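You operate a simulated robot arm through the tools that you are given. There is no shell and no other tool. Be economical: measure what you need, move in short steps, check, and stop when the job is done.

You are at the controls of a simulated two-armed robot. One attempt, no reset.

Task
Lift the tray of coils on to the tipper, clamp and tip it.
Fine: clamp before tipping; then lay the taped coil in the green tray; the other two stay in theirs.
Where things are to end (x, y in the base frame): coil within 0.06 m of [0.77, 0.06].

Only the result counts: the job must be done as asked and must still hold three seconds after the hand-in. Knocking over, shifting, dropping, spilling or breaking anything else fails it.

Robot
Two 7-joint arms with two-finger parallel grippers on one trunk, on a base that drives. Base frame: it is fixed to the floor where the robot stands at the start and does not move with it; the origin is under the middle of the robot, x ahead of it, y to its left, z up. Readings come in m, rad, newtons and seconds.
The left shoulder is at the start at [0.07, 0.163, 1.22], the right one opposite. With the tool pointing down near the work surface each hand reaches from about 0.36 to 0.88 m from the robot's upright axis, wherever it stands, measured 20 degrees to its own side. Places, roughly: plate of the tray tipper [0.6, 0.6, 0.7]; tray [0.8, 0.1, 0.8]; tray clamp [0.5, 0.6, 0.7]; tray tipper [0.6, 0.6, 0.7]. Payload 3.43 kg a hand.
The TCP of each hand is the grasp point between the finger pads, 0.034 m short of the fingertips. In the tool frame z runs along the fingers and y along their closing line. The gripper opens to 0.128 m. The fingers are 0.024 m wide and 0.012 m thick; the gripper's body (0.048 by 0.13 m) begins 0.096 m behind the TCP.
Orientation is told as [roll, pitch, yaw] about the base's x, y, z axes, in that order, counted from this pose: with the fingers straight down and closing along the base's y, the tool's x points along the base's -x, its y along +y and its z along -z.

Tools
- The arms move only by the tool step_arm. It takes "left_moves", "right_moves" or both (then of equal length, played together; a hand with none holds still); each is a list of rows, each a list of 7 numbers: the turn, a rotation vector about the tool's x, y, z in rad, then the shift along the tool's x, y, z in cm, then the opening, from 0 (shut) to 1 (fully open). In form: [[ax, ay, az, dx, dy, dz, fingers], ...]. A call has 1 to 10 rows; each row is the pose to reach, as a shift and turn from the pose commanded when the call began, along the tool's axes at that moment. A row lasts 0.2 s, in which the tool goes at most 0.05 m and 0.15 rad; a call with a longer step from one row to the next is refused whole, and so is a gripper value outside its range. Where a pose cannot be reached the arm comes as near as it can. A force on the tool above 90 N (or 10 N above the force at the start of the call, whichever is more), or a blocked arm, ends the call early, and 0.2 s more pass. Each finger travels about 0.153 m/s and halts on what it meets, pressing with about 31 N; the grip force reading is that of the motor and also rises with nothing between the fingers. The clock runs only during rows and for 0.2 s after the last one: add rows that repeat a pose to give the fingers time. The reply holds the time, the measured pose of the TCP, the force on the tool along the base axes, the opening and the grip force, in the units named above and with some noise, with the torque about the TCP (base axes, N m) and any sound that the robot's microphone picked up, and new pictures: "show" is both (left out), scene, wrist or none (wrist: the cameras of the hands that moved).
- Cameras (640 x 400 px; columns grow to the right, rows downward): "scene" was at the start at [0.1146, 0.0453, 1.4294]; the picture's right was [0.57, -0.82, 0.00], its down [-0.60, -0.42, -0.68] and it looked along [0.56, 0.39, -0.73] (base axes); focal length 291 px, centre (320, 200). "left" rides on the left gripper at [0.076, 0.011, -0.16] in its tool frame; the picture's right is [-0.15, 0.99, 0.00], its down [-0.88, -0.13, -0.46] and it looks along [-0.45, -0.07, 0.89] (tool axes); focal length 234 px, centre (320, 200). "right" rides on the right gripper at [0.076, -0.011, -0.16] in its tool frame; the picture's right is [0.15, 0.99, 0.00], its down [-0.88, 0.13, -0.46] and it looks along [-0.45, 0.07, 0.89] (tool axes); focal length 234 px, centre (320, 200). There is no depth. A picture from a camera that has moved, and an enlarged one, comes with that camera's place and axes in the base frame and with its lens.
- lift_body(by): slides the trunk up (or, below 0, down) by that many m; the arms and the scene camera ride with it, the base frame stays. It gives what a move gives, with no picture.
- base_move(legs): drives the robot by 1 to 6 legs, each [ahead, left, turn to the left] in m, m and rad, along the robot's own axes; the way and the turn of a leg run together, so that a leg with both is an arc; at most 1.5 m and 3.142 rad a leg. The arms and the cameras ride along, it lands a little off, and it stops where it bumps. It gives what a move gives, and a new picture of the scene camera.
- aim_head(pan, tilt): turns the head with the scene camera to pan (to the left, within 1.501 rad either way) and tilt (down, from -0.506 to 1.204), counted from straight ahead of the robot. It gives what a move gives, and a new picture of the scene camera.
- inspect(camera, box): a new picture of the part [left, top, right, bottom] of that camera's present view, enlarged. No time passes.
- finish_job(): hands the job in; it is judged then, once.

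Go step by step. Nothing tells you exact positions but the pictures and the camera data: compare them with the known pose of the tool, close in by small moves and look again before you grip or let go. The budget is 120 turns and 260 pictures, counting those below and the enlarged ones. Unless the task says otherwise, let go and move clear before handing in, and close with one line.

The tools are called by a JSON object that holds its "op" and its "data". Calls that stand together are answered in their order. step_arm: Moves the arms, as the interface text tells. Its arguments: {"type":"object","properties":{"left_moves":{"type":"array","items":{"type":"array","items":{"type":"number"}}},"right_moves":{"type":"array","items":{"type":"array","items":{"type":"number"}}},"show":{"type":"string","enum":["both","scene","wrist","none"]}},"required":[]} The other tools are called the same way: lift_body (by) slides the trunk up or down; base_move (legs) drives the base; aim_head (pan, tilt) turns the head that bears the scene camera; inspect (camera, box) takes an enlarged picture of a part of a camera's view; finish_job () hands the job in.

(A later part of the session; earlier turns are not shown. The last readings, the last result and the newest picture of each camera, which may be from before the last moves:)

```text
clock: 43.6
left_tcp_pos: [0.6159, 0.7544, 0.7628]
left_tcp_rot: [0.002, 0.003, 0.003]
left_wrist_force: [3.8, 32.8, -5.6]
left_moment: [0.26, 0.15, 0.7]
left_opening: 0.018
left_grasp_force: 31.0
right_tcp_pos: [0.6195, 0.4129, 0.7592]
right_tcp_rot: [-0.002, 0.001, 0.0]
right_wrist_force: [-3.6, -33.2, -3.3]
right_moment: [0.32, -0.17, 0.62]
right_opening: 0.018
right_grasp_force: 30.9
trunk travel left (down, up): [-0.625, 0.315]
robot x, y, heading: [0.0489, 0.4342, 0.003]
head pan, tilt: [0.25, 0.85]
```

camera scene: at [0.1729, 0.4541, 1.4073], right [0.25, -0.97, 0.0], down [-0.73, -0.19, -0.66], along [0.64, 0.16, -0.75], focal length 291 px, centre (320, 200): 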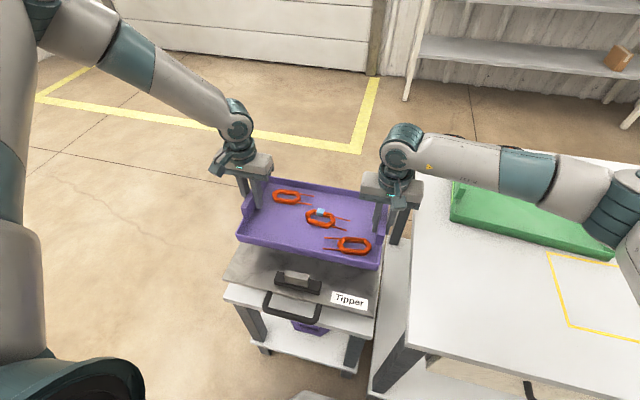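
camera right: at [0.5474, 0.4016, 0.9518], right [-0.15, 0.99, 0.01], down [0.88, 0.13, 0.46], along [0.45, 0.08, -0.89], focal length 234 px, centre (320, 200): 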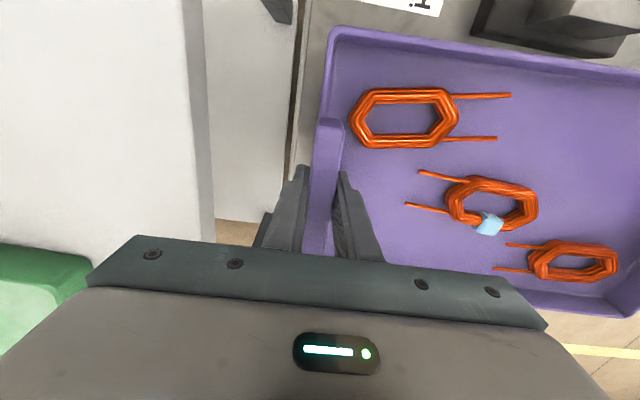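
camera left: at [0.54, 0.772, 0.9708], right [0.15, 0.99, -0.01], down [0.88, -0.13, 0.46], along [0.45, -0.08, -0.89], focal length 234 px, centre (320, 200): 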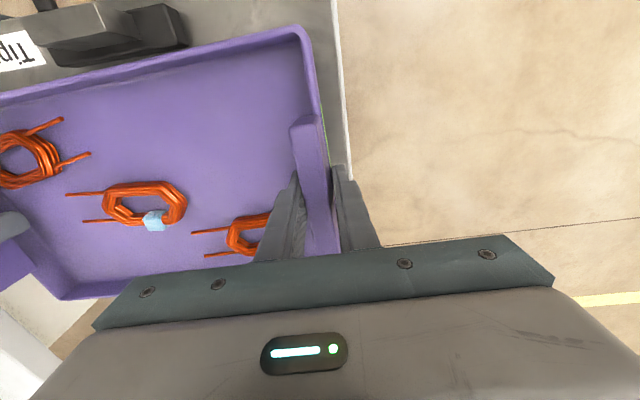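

{"op": "step_arm", "data": {"left_moves": [[0, 0, 0, 0, 0.35, 0, 0], [0, 0, 0, 0, 0.35, 0.2, 0]], "right_moves": [[0, 0, 0, 0, -0.35, 0, 0], [0, 0, 0, 0, -0.35, 0, 0]], "show": "none"}}

{"op": "lift_body", "data": {"by": -0.005}}

{"op": "lift_body", "data": {"by": -0.004}}

{"op": "inspect", "data": {"camera": "scene", "box": [200, 130, 420, 310]}}

```text
clock: 44.2
left_tcp_pos: [0.6183, 0.754, 0.762]
left_tcp_rot: [-0.004, 0.0, -0.002]
left_wrist_force: [1.8, 4.3, -0.8]
left_moment: [0.42, 0.6, 0.57]
left_opening: 0.0181
left_grasp_force: 31.0
right_tcp_pos: [0.6191, 0.4123, 0.759]
right_tcp_rot: [0.003, 0.001, 0.004]
right_wrist_force: [-2.4, -4.6, -7.5]
right_moment: [-1.53, -0.55, 0.19]
right_opening: 0.0179
right_grasp_force: 31.1
trunk travel left (down, up): [-0.625, 0.315]
robot x, y, heading: [0.0498, 0.432, 0.004]
head pan, tilt: [0.25, 0.85]
```

```text
clock: 44.8
left_tcp_pos: [0.6179, 0.7568, 0.7558]
left_tcp_rot: [-0.005, -0.002, -0.001]
left_wrist_force: [2.7, -8.9, -0.5]
left_moment: [0.32, 0.25, 0.64]
left_opening: 0.0177
left_grasp_force: 30.9
right_tcp_pos: [0.6191, 0.4129, 0.7547]
right_tcp_rot: [0.004, 0.001, 0.004]
right_wrist_force: [-1.8, 9.3, -7.1]
right_moment: [-1.46, -0.23, 0.13]
right_opening: 0.0182
right_grasp_force: 30.7
trunk travel left (down, up): [-0.62, 0.32]
robot x, y, heading: [0.0484, 0.4336, 0.004]
head pan, tilt: [0.25, 0.85]
```

```text
clock: 45.3
left_tcp_pos: [0.6181, 0.7538, 0.7534]
left_tcp_rot: [-0.005, -0.001, 0.0]
left_wrist_force: [1.1, -20.6, 5.9]
left_moment: [0.45, 0.6, 0.55]
left_opening: 0.0178
left_grasp_force: 31.0
right_tcp_pos: [0.618, 0.4126, 0.7511]
right_tcp_rot: [0.005, 0.001, 0.003]
right_wrist_force: [-3.0, 20.1, -6.9]
right_moment: [-1.3, 0.28, 0.16]
right_opening: 0.0184
right_grasp_force: 30.6
trunk travel left (down, up): [-0.616, 0.324]
robot x, y, heading: [0.0465, 0.4352, 0.006]
head pan, tilt: [0.25, 0.85]
```

```text
2.22 times, centred on (310, 220) of scene
camera zoom: at [0.1723, 0.4538, 1.3435], right [0.25, -0.97, 0.0], down [-0.73, -0.19, -0.66], along [0.64, 0.16, -0.75], focal length 647 px, centre (342, 156)
```

zoom: 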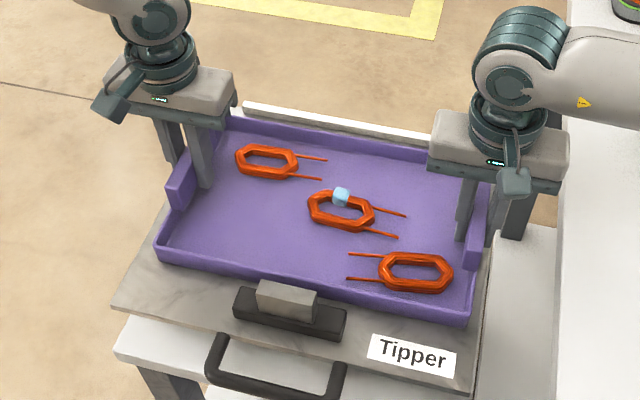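

The left end now bears on the plate. I'll lower another 2–3 mm to seat the right end.

{"op": "lift_body", "data": {"by": -0.003}}

{"op": "step_arm", "data": {"left_moves": [[0, 0, 0, 0, -0.2, 0, 0], [0, 0, 0, 0, -0.2, 0, 0]], "right_moves": [[0, 0, 0, 0, 0.2, 0.1, 0], [0, 0, 0, 0, 0.2, 0.1, 0]], "show": "none"}}

```text
clock: 45.8
left_tcp_pos: [0.6176, 0.754, 0.7528]
left_tcp_rot: [-0.005, -0.006, 0.0]
left_wrist_force: [1.7, -25.4, 28.8]
left_moment: [0.83, 0.29, 0.32]
left_opening: 0.0181
left_grasp_force: 30.8
right_tcp_pos: [0.6171, 0.4113, 0.7504]
right_tcp_rot: [0.008, -0.002, 0.004]
right_wrist_force: [0.7, 29.0, -1.6]
right_moment: [-1.11, 1.06, -0.14]
right_opening: 0.0179
right_grasp_force: 31.1
trunk travel left (down, up): [-0.613, 0.327]
robot x, y, heading: [0.0473, 0.4347, 0.003]
head pan, tilt: [0.25, 0.85]
```

```text
clock: 46.4
left_tcp_pos: [0.6173, 0.754, 0.7518]
left_tcp_rot: [0.001, -0.01, 0.002]
left_wrist_force: [15.7, -12.5, 23.5]
left_moment: [0.63, 0.19, 0.42]
left_opening: 0.0176
left_grasp_force: 30.7
right_tcp_pos: [0.6182, 0.4132, 0.7488]
right_tcp_rot: [0.004, -0.005, 0.002]
right_wrist_force: [-7.6, 16.2, 22.3]
right_moment: [-0.87, 0.7, 0.29]
right_opening: 0.0177
right_grasp_force: 31.0
trunk travel left (down, up): [-0.613, 0.327]
robot x, y, heading: [0.0458, 0.4328, 0.0]
head pan, tilt: [0.25, 0.85]
```

Both ends are seated on the plate (z≈0.70). I'll open both grippers.

{"op": "step_arm", "data": {"left_moves": [[0, 0, 0, 0, 0, 0, 0.2], [0, 0, 0, 0, 0, 0, 0.35], [0, 0, 0, 0, 0, 0, 0.35]], "right_moves": [[0, 0, 0, 0, 0, 0, 0.2], [0, 0, 0, 0, 0, 0, 0.35], [0, 0, 0, 0, 0, 0, 0.35]], "show": "wrist"}}

{"op": "inspect", "data": {"camera": "scene", "box": [200, 130, 420, 310]}}

```text
clock: 47.2
left_tcp_pos: [0.6173, 0.7545, 0.75]
left_tcp_rot: [-0.001, 0.001, 0.002]
left_wrist_force: [0.8, 0.0, -0.1]
left_moment: [0.01, 0.01, 0.01]
left_opening: 0.0449
left_grasp_force: 0.0
right_tcp_pos: [0.6187, 0.4119, 0.7471]
right_tcp_rot: [0.0, 0.001, 0.002]
right_wrist_force: [-0.1, 0.2, 0.3]
right_moment: [-0.01, -0.03, 0.02]
right_opening: 0.0446
right_grasp_force: 0.0
trunk travel left (down, up): [-0.613, 0.327]
robot x, y, heading: [0.0473, 0.4326, 0.002]
head pan, tilt: [0.25, 0.85]
camera right: at [0.5437, 0.3996, 0.907], right [-0.15, 0.99, 0.0], down [0.88, 0.13, 0.45], along [0.45, 0.07, -0.89], focal length 234 px, centre (320, 200)
camera left: at [0.5418, 0.7663, 0.9097], right [0.14, 0.99, 0.0], down [0.88, -0.13, 0.46], along [0.45, -0.07, -0.89], focal length 234 px, centre (320, 200)
```

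right: 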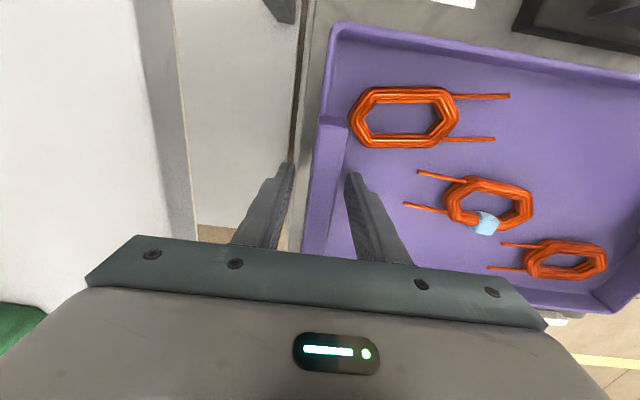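
left: 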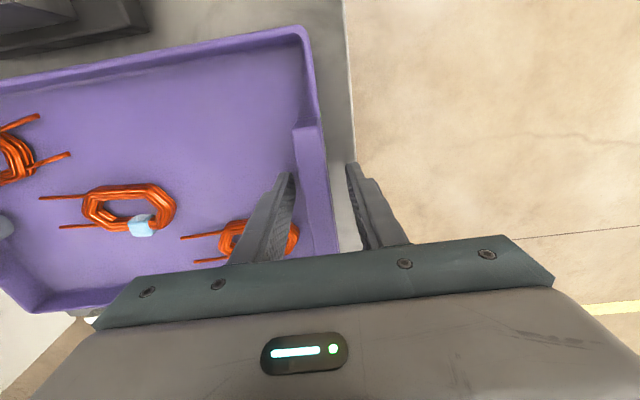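

```text
2.22 times, centred on (310, 220) of scene
camera zoom: at [0.1725, 0.454, 1.3403], right [0.25, -0.97, 0.0], down [-0.73, -0.19, -0.66], along [0.64, 0.16, -0.75], focal length 647 px, centre (342, 156)
```

zoom: 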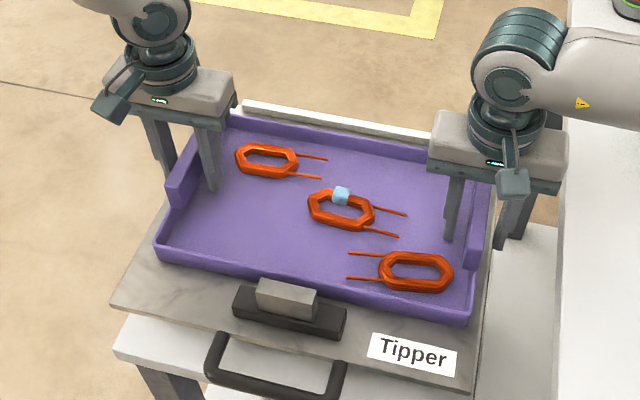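

The tray sits level on the plate with all coils inside. I'll raise both hands clear, then drive right so the left hand can work the clamp.

{"op": "step_arm", "data": {"left_moves": [[0, 0, 0, 0, 0, -3, 0.35], [0, 0, 0, 0, 0, -7, 0.35], [0, 0, 0, 0, 0, -12, 0.35], [0, 0, 0, 0, 0, -17, 0.35], [0, 0, 0, 3, 0, -20, 0.35], [0, 0, 0, 6, 0, -20, 0.35]], "right_moves": [[0, 0, 0, 0, 0, -3, 0.35], [0, 0, 0, 0, 0, -7, 0.35], [0, 0, 0, 0, 0, -12, 0.35], [0, 0, 0, 0, 0, -17, 0.35], [0, 0, 0, 3, 0, -22, 0.35], [0, 0, 0, 6, 0, -25, 0.35]], "show": "none"}}

{"op": "base_move", "data": {"legs": [[-0.05, -0.3, 0]]}}

{"op": "aim_head", "data": {"pan": 0.7, "tilt": 0.85}}

```text
refused: row 5 steps farther than a row can; nothing moved
```

```text
clock: 48.4
left_tcp_pos: [0.6042, 0.6875, 0.7501]
left_tcp_rot: [-0.001, -0.001, 0.007]
left_wrist_force: [0.4, 2.7, 1.2]
left_moment: [0.14, 0.03, 0.07]
left_opening: 0.0463
left_grasp_force: 0.5
right_tcp_pos: [0.6084, 0.364, 0.7501]
right_tcp_rot: [0.041, -0.012, 0.022]
right_wrist_force: [8.5, 26.4, -9.2]
right_moment: [-0.97, 0.26, -0.04]
right_opening: 0.0294
right_grasp_force: 0.0
trunk travel left (down, up): [-0.613, 0.327]
robot x, y, heading: [0.0339, 0.3663, 0.009]
head pan, tilt: [0.25, 0.85]
stopped in leg 1: the force on the tool passed its limit (the readings are from after the stop); the commanded pose is now the measured one
camera scene: at [0.163, 0.384, 1.3403], right [0.25, -0.97, 0.0], down [-0.73, -0.19, -0.66], along [0.64, 0.17, -0.75], focal length 291 px, centre (320, 200)
```

scene: 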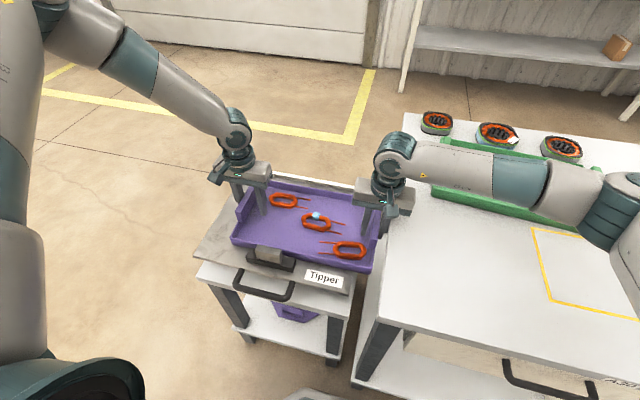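

```text
clock: 49.3
left_tcp_pos: [0.6042, 0.6879, 0.749]
left_tcp_rot: [-0.005, -0.001, 0.004]
left_wrist_force: [0.7, 1.9, 0.2]
left_moment: [0.05, 0.01, 0.02]
left_opening: 0.0456
left_grasp_force: 1.0
right_tcp_pos: [0.6093, 0.3625, 0.7502]
right_tcp_rot: [0.033, -0.009, 0.017]
right_wrist_force: [7.6, 30.9, -5.7]
right_moment: [-1.33, 0.28, -0.18]
right_opening: 0.0277
right_grasp_force: 0.1
trunk travel left (down, up): [-0.613, 0.327]
robot x, y, heading: [0.0345, 0.3641, 0.006]
head pan, tilt: [0.7, 0.85]
camera scene: at [0.1463, 0.4182, 1.3401], right [0.65, -0.76, 0.0], down [-0.57, -0.49, -0.66], along [0.5, 0.43, -0.75], focal length 291 px, centre (320, 200)
```

scene: 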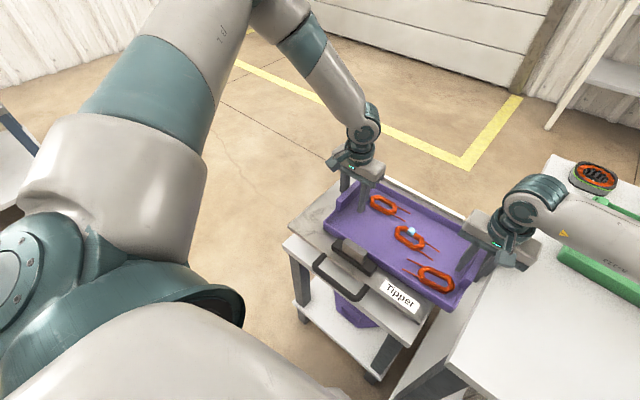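

My raise was refused, so the drive dragged the tray sideways with the hands still down. It stopped when the right hand met the bench. I'll look closely at the damage before moving.

{"op": "inspect", "data": {"camera": "scene", "box": [260, 140, 560, 340]}}

{"op": "inspect", "data": {"camera": "right", "box": [0, 0, 640, 400]}}

{"op": "inspect", "data": {"camera": "left", "box": [0, 0, 640, 400]}}

```text
2.00 times, centred on (410, 240) of scene
camera zoom: at [0.1463, 0.4182, 1.3401], right [0.65, -0.76, 0.0], down [-0.57, -0.49, -0.66], along [0.5, 0.43, -0.75], focal length 582 px, centre (140, 120)
```

zoom: 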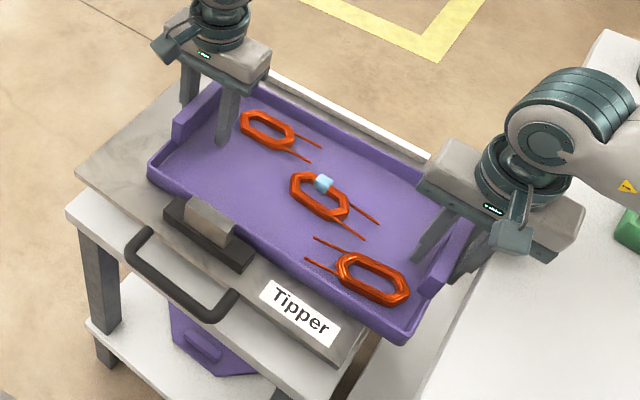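

```text
1.00 times, centred on (320, 200) of right
camera zoom: at [0.5322, 0.3432, 0.9094], right [-0.16, 0.99, 0.03], down [0.87, 0.13, 0.47], along [0.46, 0.1, -0.88], focal length 234 px, centre (320, 200)
```

zoom: 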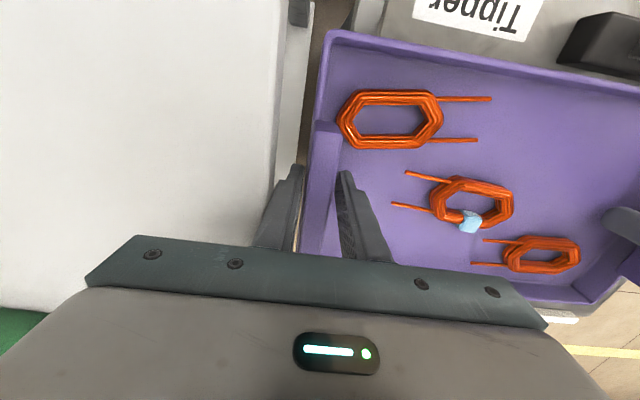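

```text
1.00 times, centred on (320, 200) of left
camera zoom: at [0.5303, 0.6994, 0.9092], right [0.14, 0.99, -0.01], down [0.88, -0.12, 0.46], along [0.45, -0.07, -0.89], focal length 234 px, centre (320, 200)
```

zoom: 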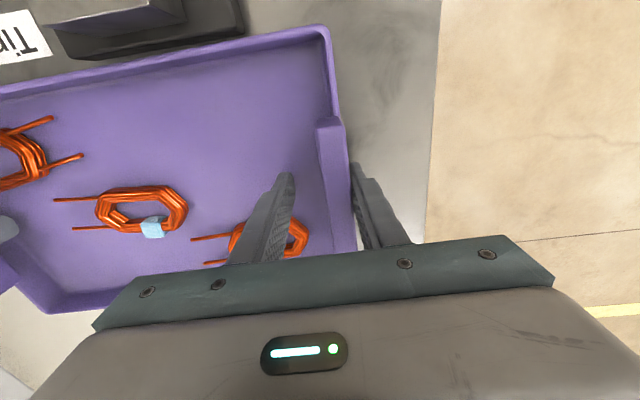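

The tray slid about 5 cm right but is still flat on the plate with every coil in place. I'll relieve the hand against the bench with a small move left, then regrip.

{"op": "step_arm", "data": {"left_moves": [[0, 0, 0, 0, 0.6, 0, 0.35], [0, 0, 0, 0, 1.2, 0, 0.35], [0, 0, 0, 0, 1.2, 0, 0.35]], "right_moves": [[0, 0, 0, 0, 0.6, 0, 0.3], [0, 0, 0, 0, 1.2, 0, 0.3], [0, 0, 0, 0, 1.2, 0, 0.3]], "show": "wrist"}}

```text
clock: 50.1
left_tcp_pos: [0.6055, 0.6961, 0.7503]
left_tcp_rot: [0.0, -0.002, 0.003]
left_wrist_force: [-0.8, 0.5, 0.9]
left_moment: [-0.04, -0.01, -0.01]
left_opening: 0.0447
left_grasp_force: 0.1
right_tcp_pos: [0.6087, 0.3685, 0.7507]
right_tcp_rot: [0.032, -0.01, 0.014]
right_wrist_force: [-0.9, -0.7, 1.1]
right_moment: [-0.08, 0.02, -0.04]
right_opening: 0.0386
right_grasp_force: 0.3
trunk travel left (down, up): [-0.613, 0.327]
robot x, y, heading: [0.0352, 0.3634, 0.005]
head pan, tilt: [0.7, 0.85]
camera right: at [0.5314, 0.35, 0.9103], right [-0.16, 0.99, 0.03], down [0.87, 0.13, 0.47], along [0.46, 0.1, -0.88], focal length 234 px, centre (320, 200)
camera left: at [0.529, 0.7074, 0.9111], right [0.14, 0.99, 0.0], down [0.88, -0.13, 0.46], along [0.45, -0.07, -0.89], focal length 234 px, centre (320, 200)
```

right: 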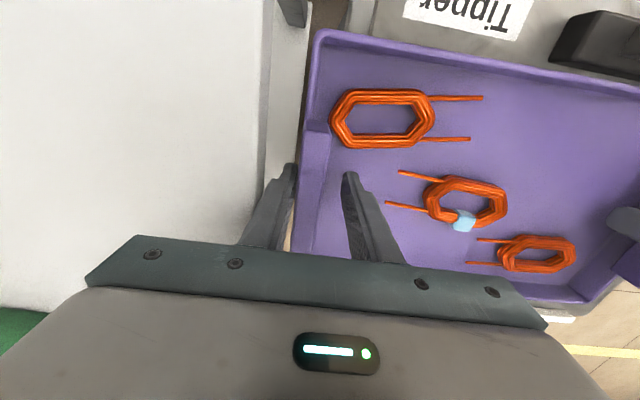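
left: 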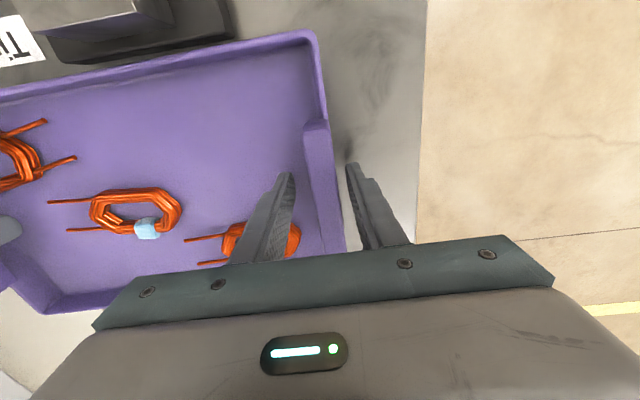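

The hands are free now. I'll close the right hand alone, which will draw the tray a little left, while the left hand shifts to stay around its slab.

{"op": "step_arm", "data": {"left_moves": [[0, 0, 0, 0, 0.6, 0, 0.4], [0, 0, 0, 0, 1.2, 0, 0.4], [0, 0, 0, 0, 1.2, 0, 0.4], [0, 0, 0, 0, 1.2, 0, 0.4], [0, 0, 0, 0, 1.2, 0, 0.4]], "right_moves": [[0.03, 0.01, 0.014, 0, 0, 0, 0.3], [0.03, 0.01, 0.014, 0, 0, 0, 0.2], [0.03, 0.01, 0.014, 0, 0, 0, 0.1], [0.03, 0.01, 0.014, 0, 0, 0, 0], [0.03, 0.01, 0.014, 0, 0, 0, 0]], "show": "wrist"}}

```text
clock: 51.3
left_tcp_pos: [0.604, 0.7106, 0.7499]
left_tcp_rot: [-0.001, -0.002, 0.006]
left_wrist_force: [0.5, 0.1, 0.3]
left_moment: [0.01, -0.01, 0.02]
left_opening: 0.0512
left_grasp_force: 0.0
right_tcp_pos: [0.6082, 0.3724, 0.7504]
right_tcp_rot: [0.003, -0.002, 0.001]
right_wrist_force: [-1.7, -1.7, 0.4]
right_moment: [-1.25, 0.34, 0.33]
right_opening: 0.0179
right_grasp_force: 31.7
trunk travel left (down, up): [-0.613, 0.327]
robot x, y, heading: [0.0364, 0.3589, 0.0]
head pan, tilt: [0.7, 0.85]
camera right: at [0.5325, 0.3579, 0.9116], right [-0.15, 0.99, 0.0], down [0.88, 0.13, 0.46], along [0.45, 0.07, -0.89], focal length 234 px, centre (320, 200)
camera left: at [0.5289, 0.7211, 0.9107], right [0.14, 0.99, 0.0], down [0.88, -0.13, 0.46], along [0.45, -0.07, -0.89], focal length 234 px, centre (320, 200)
```

right: 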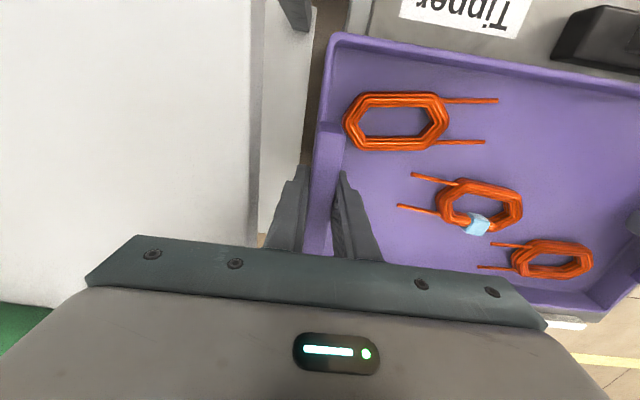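
left: 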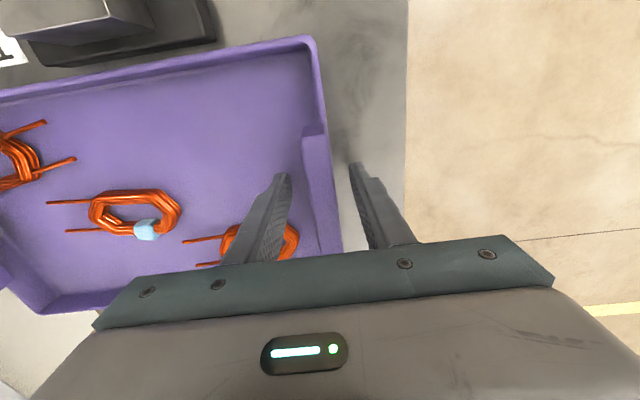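

{"op": "step_arm", "data": {"left_moves": [[0, 0, 0, 0, 0.35, 0, 0.4], [0, 0, 0, 0, 0.35, 0, 0.2], [0, 0, 0, 0, 0.35, 0, 0], [0, 0, 0, 0, 0.35, 0, 0], [0, 0, 0, 0, 0.35, 0, 0]], "show": "none"}}

{"op": "lift_body", "data": {"by": 0.012}}

```text
clock: 52.5
left_tcp_pos: [0.6044, 0.7127, 0.7508]
left_tcp_rot: [-0.003, -0.002, 0.006]
left_wrist_force: [0.7, -1.9, -0.5]
left_moment: [0.94, -0.01, 0.22]
left_opening: 0.018
left_grasp_force: 31.3
right_tcp_pos: [0.6082, 0.3712, 0.751]
right_tcp_rot: [0.004, -0.001, 0.003]
right_wrist_force: [-3.3, 0.7, 0.4]
right_moment: [-1.14, 0.16, 0.3]
right_opening: 0.018
right_grasp_force: 31.0
trunk travel left (down, up): [-0.613, 0.327]
robot x, y, heading: [0.0384, 0.3689, 0.007]
head pan, tilt: [0.7, 0.85]
```

```text
clock: 53.1
left_tcp_pos: [0.6054, 0.7132, 0.7621]
left_tcp_rot: [-0.004, -0.001, 0.005]
left_wrist_force: [2.6, -2.5, -3.8]
left_moment: [1.09, 0.02, 0.26]
left_opening: 0.0178
left_grasp_force: 31.5
right_tcp_pos: [0.6089, 0.3711, 0.7619]
right_tcp_rot: [0.004, 0.001, 0.004]
right_wrist_force: [-0.6, 1.6, -4.5]
right_moment: [-1.13, 0.05, 0.4]
right_opening: 0.0179
right_grasp_force: 31.1
trunk travel left (down, up): [-0.625, 0.315]
robot x, y, heading: [0.0369, 0.3639, 0.009]
head pan, tilt: [0.7, 0.85]
```

The tray is gripped and lifted 1 cm. I'll drive 4.3 cm left to centre it on the plate again.

{"op": "base_move", "data": {"legs": [[0, 0.043, 0]]}}

{"op": "inspect", "data": {"camera": "scene", "box": [240, 120, 540, 320]}}

```text
clock: 54.0
left_tcp_pos: [0.6041, 0.755, 0.7628]
left_tcp_rot: [-0.004, -0.003, 0.003]
left_wrist_force: [0.9, -3.1, -3.8]
left_moment: [0.9, 0.0, 0.18]
left_opening: 0.0175
left_grasp_force: 31.3
right_tcp_pos: [0.6092, 0.4122, 0.7622]
right_tcp_rot: [0.004, -0.001, 0.002]
right_wrist_force: [-1.8, 3.2, -6.0]
right_moment: [-1.21, 0.11, 0.36]
right_opening: 0.0179
right_grasp_force: 30.2
trunk travel left (down, up): [-0.625, 0.315]
robot x, y, heading: [0.0353, 0.4058, 0.007]
head pan, tilt: [0.7, 0.85]
camera scene: at [0.1452, 0.457, 1.3524], right [0.65, -0.76, 0.0], down [-0.57, -0.49, -0.66], along [0.5, 0.43, -0.75], focal length 291 px, centre (320, 200)
```

scene: 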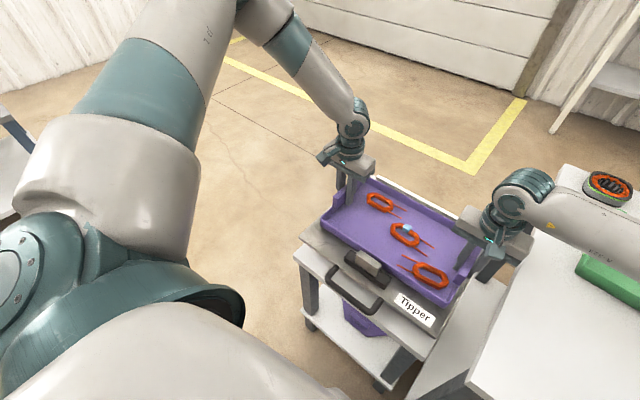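

```text
2.00 times, centred on (390, 220) of scene
camera zoom: at [0.1452, 0.457, 1.3524], right [0.65, -0.76, 0.0], down [-0.57, -0.49, -0.66], along [0.5, 0.43, -0.75], focal length 582 px, centre (180, 160)
```

zoom: 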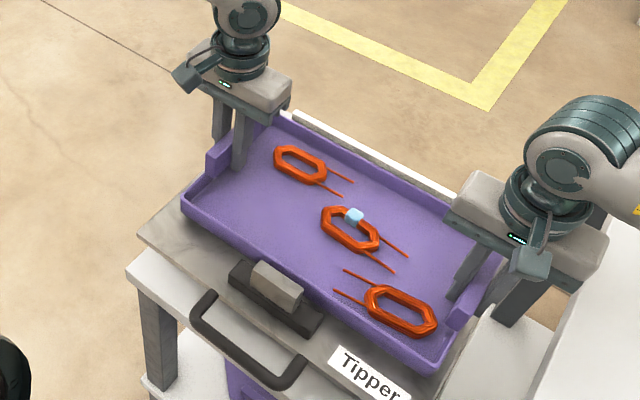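

The plate hasn't moved and the tray looks well placed. I'll nudge 1.2 cm forward and 0.8 cm left with the base while it is still lifted.

{"op": "base_move", "data": {"legs": [[0.012, 0.008, 0]]}}

{"op": "inspect", "data": {"camera": "scene", "box": [240, 120, 540, 320]}}

```text
clock: 54.7
left_tcp_pos: [0.6159, 0.763, 0.7637]
left_tcp_rot: [-0.001, -0.002, 0.004]
left_wrist_force: [2.6, -2.0, -4.8]
left_moment: [1.13, 0.39, 0.22]
left_opening: 0.0177
left_grasp_force: 31.2
right_tcp_pos: [0.6197, 0.4212, 0.7624]
right_tcp_rot: [0.004, -0.001, 0.002]
right_wrist_force: [-1.9, 1.1, -4.3]
right_moment: [-1.03, -0.39, 0.46]
right_opening: 0.018
right_grasp_force: 30.5
trunk travel left (down, up): [-0.625, 0.315]
robot x, y, heading: [0.0451, 0.4083, 0.005]
head pan, tilt: [0.7, 0.85]
camera scene: at [0.1555, 0.4643, 1.3526], right [0.65, -0.76, 0.0], down [-0.57, -0.49, -0.66], along [0.5, 0.43, -0.75], focal length 291 px, centre (320, 200)
```

scene: 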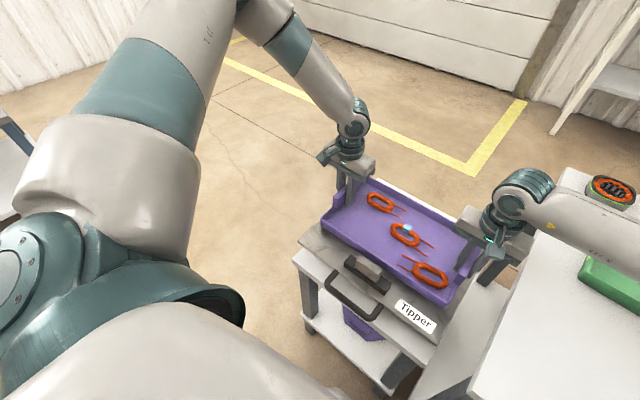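

```text
2.00 times, centred on (390, 220) of scene
camera zoom: at [0.1555, 0.4643, 1.3526], right [0.65, -0.76, 0.0], down [-0.57, -0.49, -0.66], along [0.5, 0.43, -0.75], focal length 582 px, centre (180, 160)
```

zoom: 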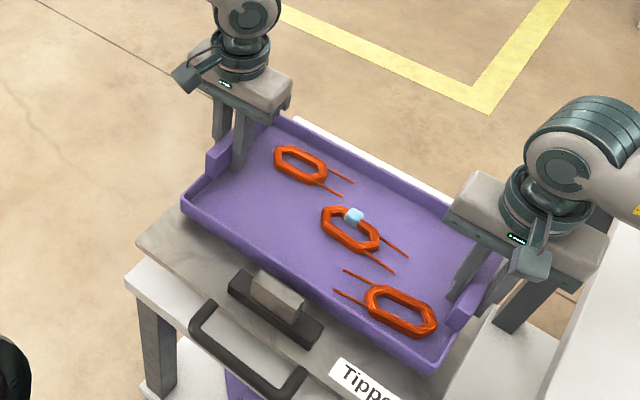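

Well placed. I'll lower it onto the plate.

{"op": "lift_body", "data": {"by": -0.013}}

{"op": "inspect", "data": {"camera": "scene", "box": [240, 120, 540, 320]}}

```text
clock: 55.4
left_tcp_pos: [0.6163, 0.7633, 0.7499]
left_tcp_rot: [-0.002, -0.002, 0.002]
left_wrist_force: [1.9, 0.8, 2.8]
left_moment: [0.96, 0.45, 0.16]
left_opening: 0.0179
left_grasp_force: 31.1
right_tcp_pos: [0.6199, 0.4202, 0.7505]
right_tcp_rot: [0.003, -0.001, 0.003]
right_wrist_force: [-1.2, 0.9, 6.9]
right_moment: [-1.2, 0.1, 0.19]
right_opening: 0.0175
right_grasp_force: 31.0
trunk travel left (down, up): [-0.612, 0.328]
robot x, y, heading: [0.047, 0.416, 0.005]
head pan, tilt: [0.7, 0.85]
```

```text
2.00 times, centred on (390, 220) of scene
camera zoom: at [0.1555, 0.465, 1.3397], right [0.65, -0.76, 0.0], down [-0.57, -0.49, -0.66], along [0.5, 0.43, -0.75], focal length 582 px, centre (180, 160)
```

zoom: 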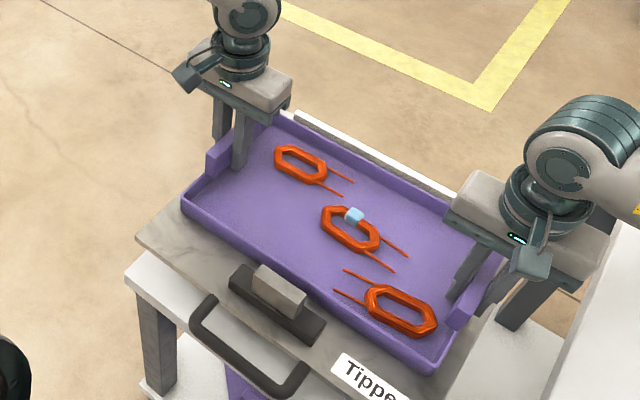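

Both ends are seated. I'll open the grippers and rise straight up, and not drive until the hands are confirmed clear.

{"op": "step_arm", "data": {"left_moves": [[0, 0, 0, 0, 0, 0, 0.2], [0, 0, 0, 0, 0, 0, 0.35], [0, 0, 0, 0, 0, 0, 0.35], [0, 0, 0, 0, 0, -3, 0.35], [0, 0, 0, 0, 0, -7, 0.35], [0, 0, 0, 0, 0, -11, 0.35], [0, 0, 0, 0, 0, -15, 0.35]], "right_moves": [[0, 0, 0, 0, 0, 0, 0.2], [0, 0, 0, 0, 0, 0, 0.35], [0, 0, 0, 0, 0, 0, 0.35], [0, 0, 0, 0, 0, -3, 0.35], [0, 0, 0, 0, 0, -7, 0.35], [0, 0, 0, 0, 0, -11, 0.35], [0, 0, 0, 0, 0, -15, 0.35]], "show": "scene"}}

```text
clock: 57.0
left_tcp_pos: [0.6137, 0.7634, 0.9016]
left_tcp_rot: [-0.001, -0.004, 0.003]
left_wrist_force: [0.6, 0.1, -0.5]
left_moment: [0.02, 0.01, -0.05]
left_opening: 0.0447
left_grasp_force: 0.0
right_tcp_pos: [0.6189, 0.4195, 0.9019]
right_tcp_rot: [0.003, -0.001, 0.002]
right_wrist_force: [1.0, 0.2, 0.0]
right_moment: [0.02, -0.05, 0.02]
right_opening: 0.0447
right_grasp_force: 0.1
trunk travel left (down, up): [-0.612, 0.328]
robot x, y, heading: [0.0478, 0.414, 0.005]
head pan, tilt: [0.7, 0.85]
camera scene: at [0.1542, 0.4645, 1.3395], right [0.65, -0.76, 0.0], down [-0.57, -0.49, -0.66], along [0.5, 0.43, -0.75], focal length 291 px, centre (320, 200)
```

scene: 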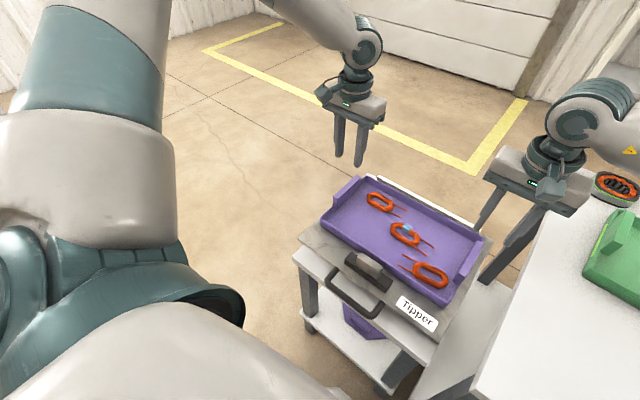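

The tray lies flat on the plate, released, with both hands clear. I'll raise the trunk and drive back toward the start so the left hand has good reach to the clamp.

{"op": "lift_body", "data": {"by": 0.088}}

{"op": "base_move", "data": {"legs": [[-0.048, -0.39, -0.005]]}}

{"op": "inspect", "data": {"camera": "scene", "box": [200, 100, 440, 260]}}

```text
clock: 58.2
left_tcp_pos: [0.6167, 0.7639, 0.9874]
left_tcp_rot: [-0.002, -0.002, 0.001]
left_wrist_force: [0.8, -0.6, 0.1]
left_moment: [0.03, 0.03, 0.03]
left_opening: 0.0448
left_grasp_force: 0.0
right_tcp_pos: [0.6194, 0.4189, 0.9893]
right_tcp_rot: [0.002, 0.0, 0.002]
right_wrist_force: [-0.6, 0.5, 0.4]
right_moment: [-0.04, 0.02, -0.01]
right_opening: 0.0449
right_grasp_force: 0.0
trunk travel left (down, up): [-0.7, 0.24]
robot x, y, heading: [0.0474, 0.4165, 0.005]
head pan, tilt: [0.7, 0.85]
```

```text
clock: 60.7
left_tcp_pos: [0.5727, 0.3632, 0.9872]
left_tcp_rot: [-0.004, -0.001, -0.008]
left_wrist_force: [0.1, -0.8, 0.4]
left_moment: [0.0, 0.0, 0.02]
left_opening: 0.0449
left_grasp_force: 0.0
right_tcp_pos: [0.5715, 0.0191, 0.9889]
right_tcp_rot: [0.004, 0.001, -0.006]
right_wrist_force: [0.4, 0.6, 0.2]
right_moment: [0.04, 0.02, 0.0]
right_opening: 0.0448
right_grasp_force: 0.1
trunk travel left (down, up): [-0.7, 0.24]
robot x, y, heading: [0.0003, 0.0173, -0.003]
head pan, tilt: [0.7, 0.85]
camera scene: at [0.1094, 0.0685, 1.4274], right [0.64, -0.77, 0.0], down [-0.58, -0.48, -0.66], along [0.51, 0.42, -0.75], focal length 291 px, centre (320, 200)
```

scene: 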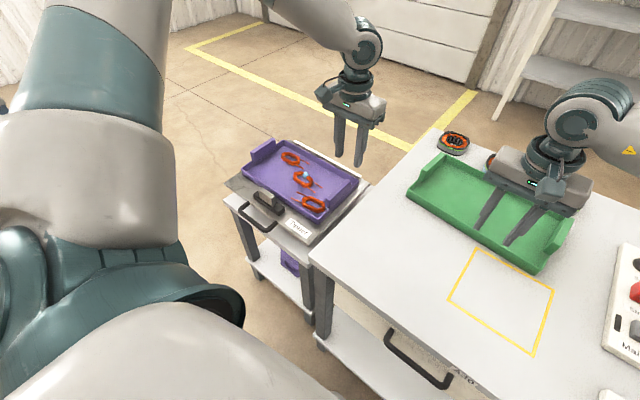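

```text
2.50 times, centred on (320, 180) of scene
camera zoom: at [0.1094, 0.0685, 1.4274], right [0.64, -0.77, 0.0], down [-0.58, -0.48, -0.66], along [0.51, 0.42, -0.75], focal length 728 px, centre (320, 250)
```

zoom: 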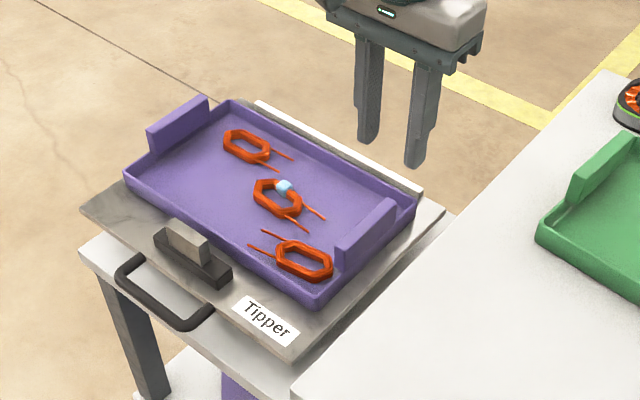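

The tray lies between the lip and the clamp. I'll bring the closed left fingers behind the clamp block.

{"op": "step_arm", "data": {"left_moves": [[0, 0, 0, 2, 4.5, 0, 0], [0, 0, 0, 4, 9, 0, 0], [0, 0, 0, 6, 13.5, 0, 0], [0, 0, 0, 8, 18, 0, 0], [0, 0, 0, 10, 22.4, 0, 0], [0, 0, 0, 13.5, 22.4, 2, 0], [0, 0, 0, 16, 22.4, 5.5, 0], [0, 0, 0, 16, 22.4, 10, 0], [0, 0, 0, 16, 22.4, 14.5, 0], [0, 0, 0, 16, 22.4, 18.7, 0]], "show": "wrist"}}

```text
clock: 62.9
left_tcp_pos: [0.4148, 0.5898, 0.8017]
left_tcp_rot: [-0.005, -0.001, -0.008]
left_wrist_force: [0.3, -0.2, 0.0]
left_moment: [-0.03, 0.0, -0.04]
left_opening: 0.0
left_grasp_force: 30.9
right_tcp_pos: [0.5729, 0.0187, 0.9892]
right_tcp_rot: [0.003, 0.0, -0.007]
right_wrist_force: [0.9, 0.0, 0.1]
right_moment: [-0.02, 0.0, -0.01]
right_opening: 0.0449
right_grasp_force: 0.1
trunk travel left (down, up): [-0.7, 0.24]
robot x, y, heading: [-0.003, 0.0191, -0.005]
head pan, tilt: [0.7, 0.85]
camera left: at [0.339, 0.6013, 0.9606], right [0.15, 0.99, 0.0], down [0.88, -0.14, 0.46], along [0.45, -0.07, -0.89], focal length 234 px, centre (320, 200)
```

left: 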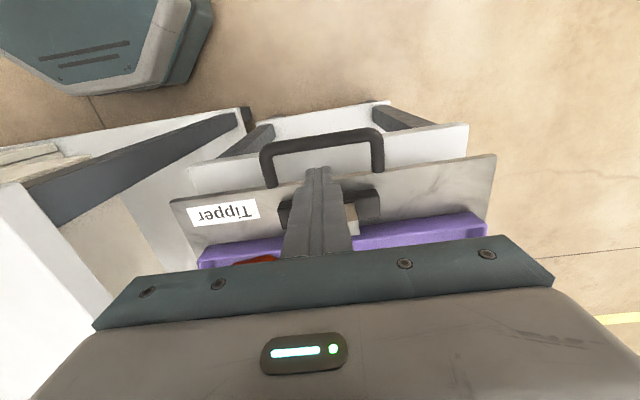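

Now down beside the block and push slowly.

{"op": "step_arm", "data": {"left_moves": [[0, 0, 0, 0, 0, 2.2, 0], [0, 0, 0, -2, 0, 2.2, 0], [0, 0, 0, -3, 0, 2.2, 0], [0, 0, 0, -3.8, 0, 2.2, 0], [0, 0, 0, -4.5, 0, 2.2, 0], [0, 0, 0, -5.2, 0, 2.2, 0], [0, 0, 0, -5.9, 0, 2.2, 0]], "show": "wrist"}}

{"op": "inspect", "data": {"camera": "scene", "box": [200, 100, 440, 260]}}

```text
clock: 64.5
left_tcp_pos: [0.4723, 0.5884, 0.7784]
left_tcp_rot: [-0.002, -0.002, -0.007]
left_wrist_force: [-4.1, -0.2, -2.1]
left_moment: [-0.01, 0.17, -0.01]
left_opening: 0.0
left_grasp_force: 30.9
right_tcp_pos: [0.5728, 0.0193, 0.9891]
right_tcp_rot: [0.004, -0.001, -0.007]
right_wrist_force: [0.0, -0.3, -0.2]
right_moment: [-0.02, -0.01, -0.01]
right_opening: 0.0448
right_grasp_force: 0.1
trunk travel left (down, up): [-0.7, 0.24]
robot x, y, heading: [-0.0006, 0.0193, -0.004]
head pan, tilt: [0.7, 0.85]
camera left: at [0.3975, 0.5998, 0.9392], right [0.15, 0.99, 0.0], down [0.88, -0.14, 0.46], along [0.45, -0.07, -0.89], focal length 234 px, centre (320, 200)
```

left: 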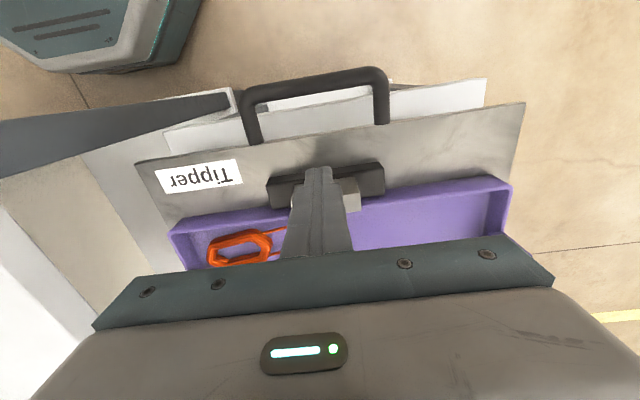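

```text
2.50 times, centred on (320, 180) of scene
camera zoom: at [0.1092, 0.0685, 1.4274], right [0.64, -0.77, 0.0], down [-0.58, -0.48, -0.66], along [0.51, 0.42, -0.75], focal length 728 px, centre (320, 250)
```

zoom: 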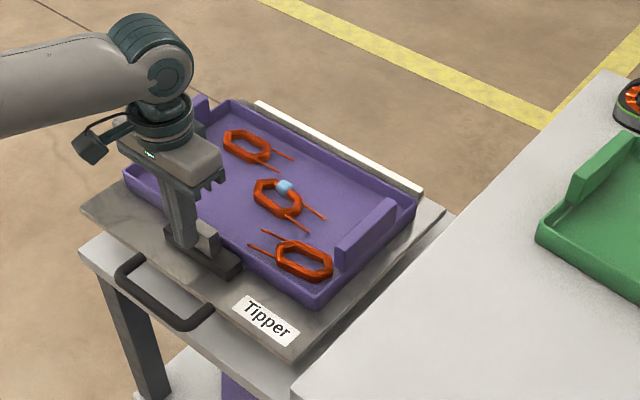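

The clamp slides at about 4 N and has reached the tray's front edge. I'll keep pushing gently.

{"op": "step_arm", "data": {"left_moves": [[0, 0, 0, -0.5, 0, 0, 0], [0, 0, 0, -1, 0, 0, 0], [0, 0, 0, -1.5, 0, 0, 0], [0, 0, 0, -2, 0, 0, 0]], "show": "wrist"}}

{"op": "inspect", "data": {"camera": "scene", "box": [200, 100, 440, 260]}}

```text
clock: 65.5
left_tcp_pos: [0.4926, 0.5876, 0.7789]
left_tcp_rot: [-0.002, -0.005, -0.006]
left_wrist_force: [-6.0, 0.2, 2.9]
left_moment: [0.02, 0.18, 0.0]
left_opening: 0.0001
left_grasp_force: 31.2
right_tcp_pos: [0.5715, 0.0187, 0.9884]
right_tcp_rot: [0.003, -0.001, -0.007]
right_wrist_force: [0.1, -0.7, 0.1]
right_moment: [0.0, 0.0, 0.03]
right_opening: 0.0448
right_grasp_force: 0.0
trunk travel left (down, up): [-0.7, 0.24]
robot x, y, heading: [-0.0019, 0.0198, -0.004]
head pan, tilt: [0.7, 0.85]
camera left: at [0.4171, 0.5995, 0.9387], right [0.15, 0.99, 0.0], down [0.88, -0.14, 0.46], along [0.45, -0.07, -0.89], focal length 234 px, centre (320, 200)
```

left: 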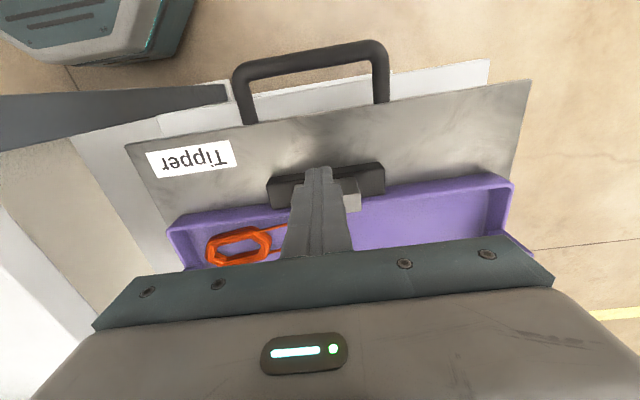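

```text
2.50 times, centred on (320, 180) of scene
camera zoom: at [0.1086, 0.0681, 1.4275], right [0.64, -0.77, 0.0], down [-0.58, -0.48, -0.66], along [0.51, 0.42, -0.75], focal length 728 px, centre (320, 250)
```

zoom: 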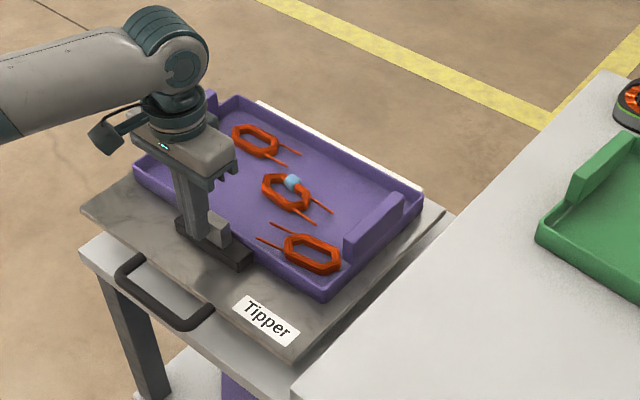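

The clamp is now pushing the tray toward the lip. I'll carry on until it seats.

{"op": "step_arm", "data": {"left_moves": [[0, 0, 0, -0.4, 0, 0, 0], [0, 0, 0, -0.8, 0, 0, 0], [0, 0, 0, -1.2, 0, 0, 0], [0, 0, 0, -1.6, 0, 0, 0], [0, 0, 0, -2.0, 0, 0, 0]], "show": "wrist"}}

{"op": "inspect", "data": {"camera": "scene", "box": [200, 100, 440, 260]}}

```text
clock: 66.7
left_tcp_pos: [0.5054, 0.5871, 0.7795]
left_tcp_rot: [0.0, 0.006, -0.005]
left_wrist_force: [-38.9, -5.3, 1.2]
left_moment: [-0.32, 0.62, 0.02]
left_opening: 0.0
left_grasp_force: 30.4
right_tcp_pos: [0.5695, 0.0187, 0.9918]
right_tcp_rot: [0.003, -0.006, -0.003]
right_wrist_force: [-0.2, 1.3, 0.0]
right_moment: [0.03, -0.03, 0.01]
right_opening: 0.0449
right_grasp_force: 0.1
trunk travel left (down, up): [-0.7, 0.24]
robot x, y, heading: [-0.0019, 0.0191, -0.001]
head pan, tilt: [0.7, 0.85]
camera left: at [0.4315, 0.5994, 0.9394], right [0.15, 0.99, 0.0], down [0.88, -0.13, 0.45], along [0.45, -0.07, -0.89], focal length 234 px, centre (320, 200)
```

left: 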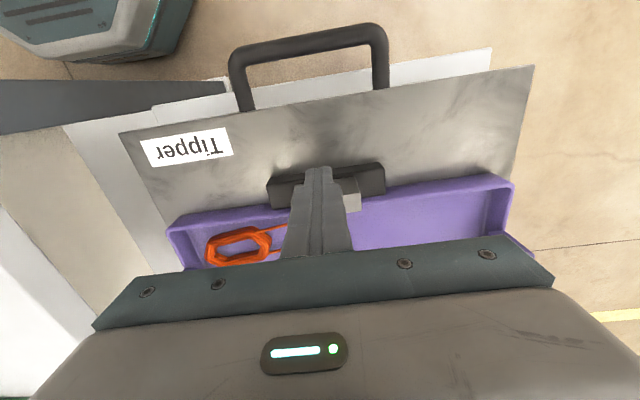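

```text
2.50 times, centred on (320, 180) of scene
camera zoom: at [0.1034, 0.0677, 1.4278], right [0.64, -0.77, 0.0], down [-0.57, -0.48, -0.66], along [0.51, 0.42, -0.75], focal length 728 px, centre (320, 250)
```

zoom: 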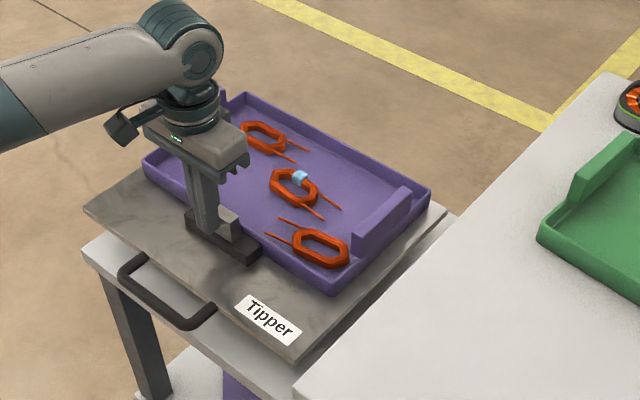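

The force has risen to 39 N, so the tray is up against the lip. One small extra push will show whether the clamp latches.

{"op": "step_arm", "data": {"left_moves": [[0, 0, 0, -0.3, 0, 0, 0], [0, 0, 0, -0.5, 0, 0, 0], [0, 0, 0, -0.5, 0, 0, 0]], "show": "none"}}

{"op": "inspect", "data": {"camera": "scene", "box": [230, 120, 390, 240]}}

```text
clock: 67.5
left_tcp_pos: [0.5055, 0.5877, 0.7791]
left_tcp_rot: [0.0, 0.014, -0.007]
left_wrist_force: [-68.9, -9.0, 1.9]
left_moment: [-0.68, 1.13, 0.06]
left_opening: 0.0
left_grasp_force: 31.2
right_tcp_pos: [0.5658, 0.0195, 0.9927]
right_tcp_rot: [0.005, -0.007, -0.006]
right_wrist_force: [0.3, -0.1, 0.2]
right_moment: [0.0, -0.04, 0.02]
right_opening: 0.0446
right_grasp_force: 0.1
trunk travel left (down, up): [-0.7, 0.24]
robot x, y, heading: [0.0006, 0.0184, -0.002]
head pan, tilt: [0.7, 0.85]
```

```text
3.33 times, centred on (310, 180) of scene
camera zoom: at [0.0999, 0.0673, 1.4282], right [0.64, -0.77, 0.0], down [-0.57, -0.48, -0.66], along [0.51, 0.42, -0.75], focal length 970 px, centre (353, 267)
```

zoom: 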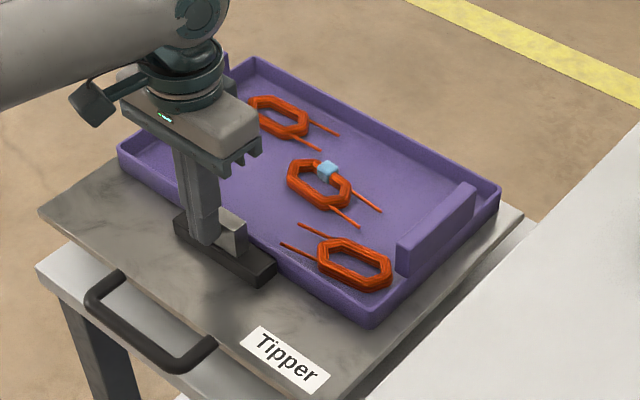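

It's a firm stop. I'll back the fingers off and see whether the clamp stays.

{"op": "step_arm", "data": {"left_moves": [[0, 0, 0, 1.5, 0, 0, 0], [0, 0, 0, 3, 0, 0, 0], [0, 0, 0, 5, 0, -2, 0], [0, 0, 0, 7.5, 0, -6, 0], [0, 0, 0, 9, 0, -10, 0]], "show": "both"}}

{"op": "inspect", "data": {"camera": "scene", "box": [230, 120, 390, 240]}}

{"op": "inspect", "data": {"camera": "left", "box": [120, 60, 540, 260]}}

```text
clock: 68.7
left_tcp_pos: [0.4266, 0.5877, 0.8788]
left_tcp_rot: [-0.002, -0.004, -0.007]
left_wrist_force: [-0.1, -0.3, 0.6]
left_moment: [0.05, -0.01, 0.0]
left_opening: 0.0
left_grasp_force: 30.3
right_tcp_pos: [0.5707, 0.0177, 0.9898]
right_tcp_rot: [0.007, -0.002, -0.01]
right_wrist_force: [-0.1, -1.1, 0.3]
right_moment: [0.04, 0.01, 0.01]
right_opening: 0.045
right_grasp_force: 0.1
trunk travel left (down, up): [-0.7, 0.24]
robot x, y, heading: [0.0015, 0.0188, -0.009]
head pan, tilt: [0.7, 0.85]
camera scene: at [0.108, 0.0668, 1.4275], right [0.64, -0.77, 0.0], down [-0.58, -0.48, -0.66], along [0.51, 0.42, -0.75], focal length 291 px, centre (320, 200)
camera left: at [0.352, 0.5988, 1.0386], right [0.15, 0.99, 0.0], down [0.88, -0.14, 0.46], along [0.45, -0.07, -0.89], focal length 234 px, centre (320, 200)
```

scene: 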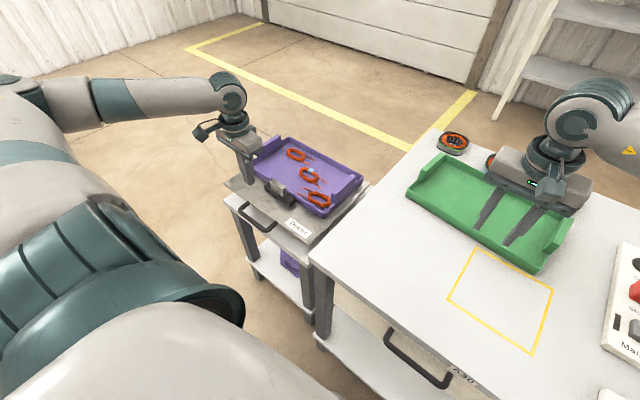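
left: 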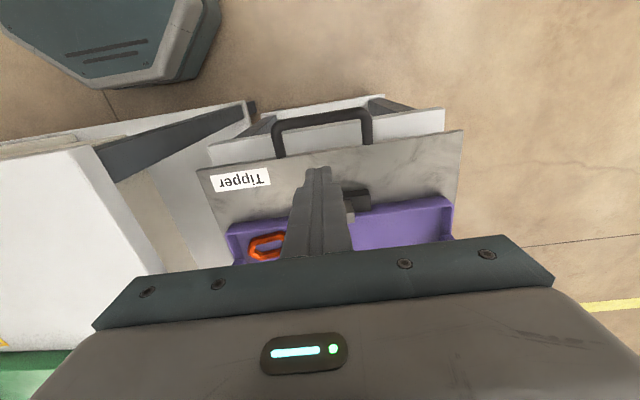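

```text
3.33 times, centred on (310, 180) of scene
camera zoom: at [0.108, 0.0668, 1.4275], right [0.64, -0.77, 0.0], down [-0.58, -0.48, -0.66], along [0.51, 0.42, -0.75], focal length 970 px, centre (353, 267)
```

zoom: 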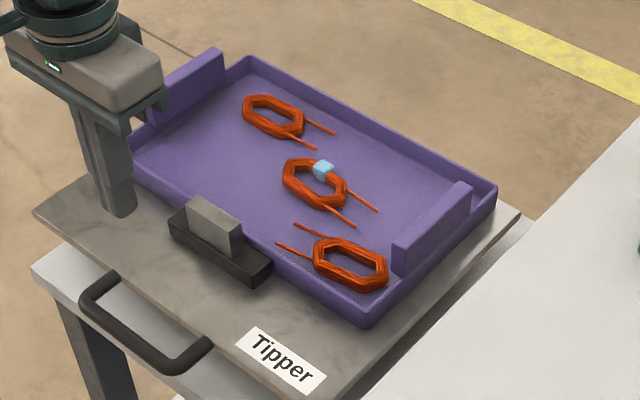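

```text
1.52 times, centred on (330, 160) of left
camera zoom: at [0.352, 0.5988, 1.0386], right [0.15, 0.99, 0.0], down [0.88, -0.14, 0.46], along [0.45, -0.07, -0.89], focal length 357 px, centre (305, 261)
```

zoom: 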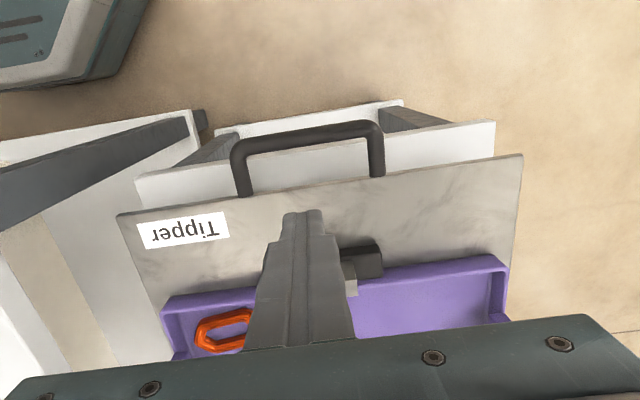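

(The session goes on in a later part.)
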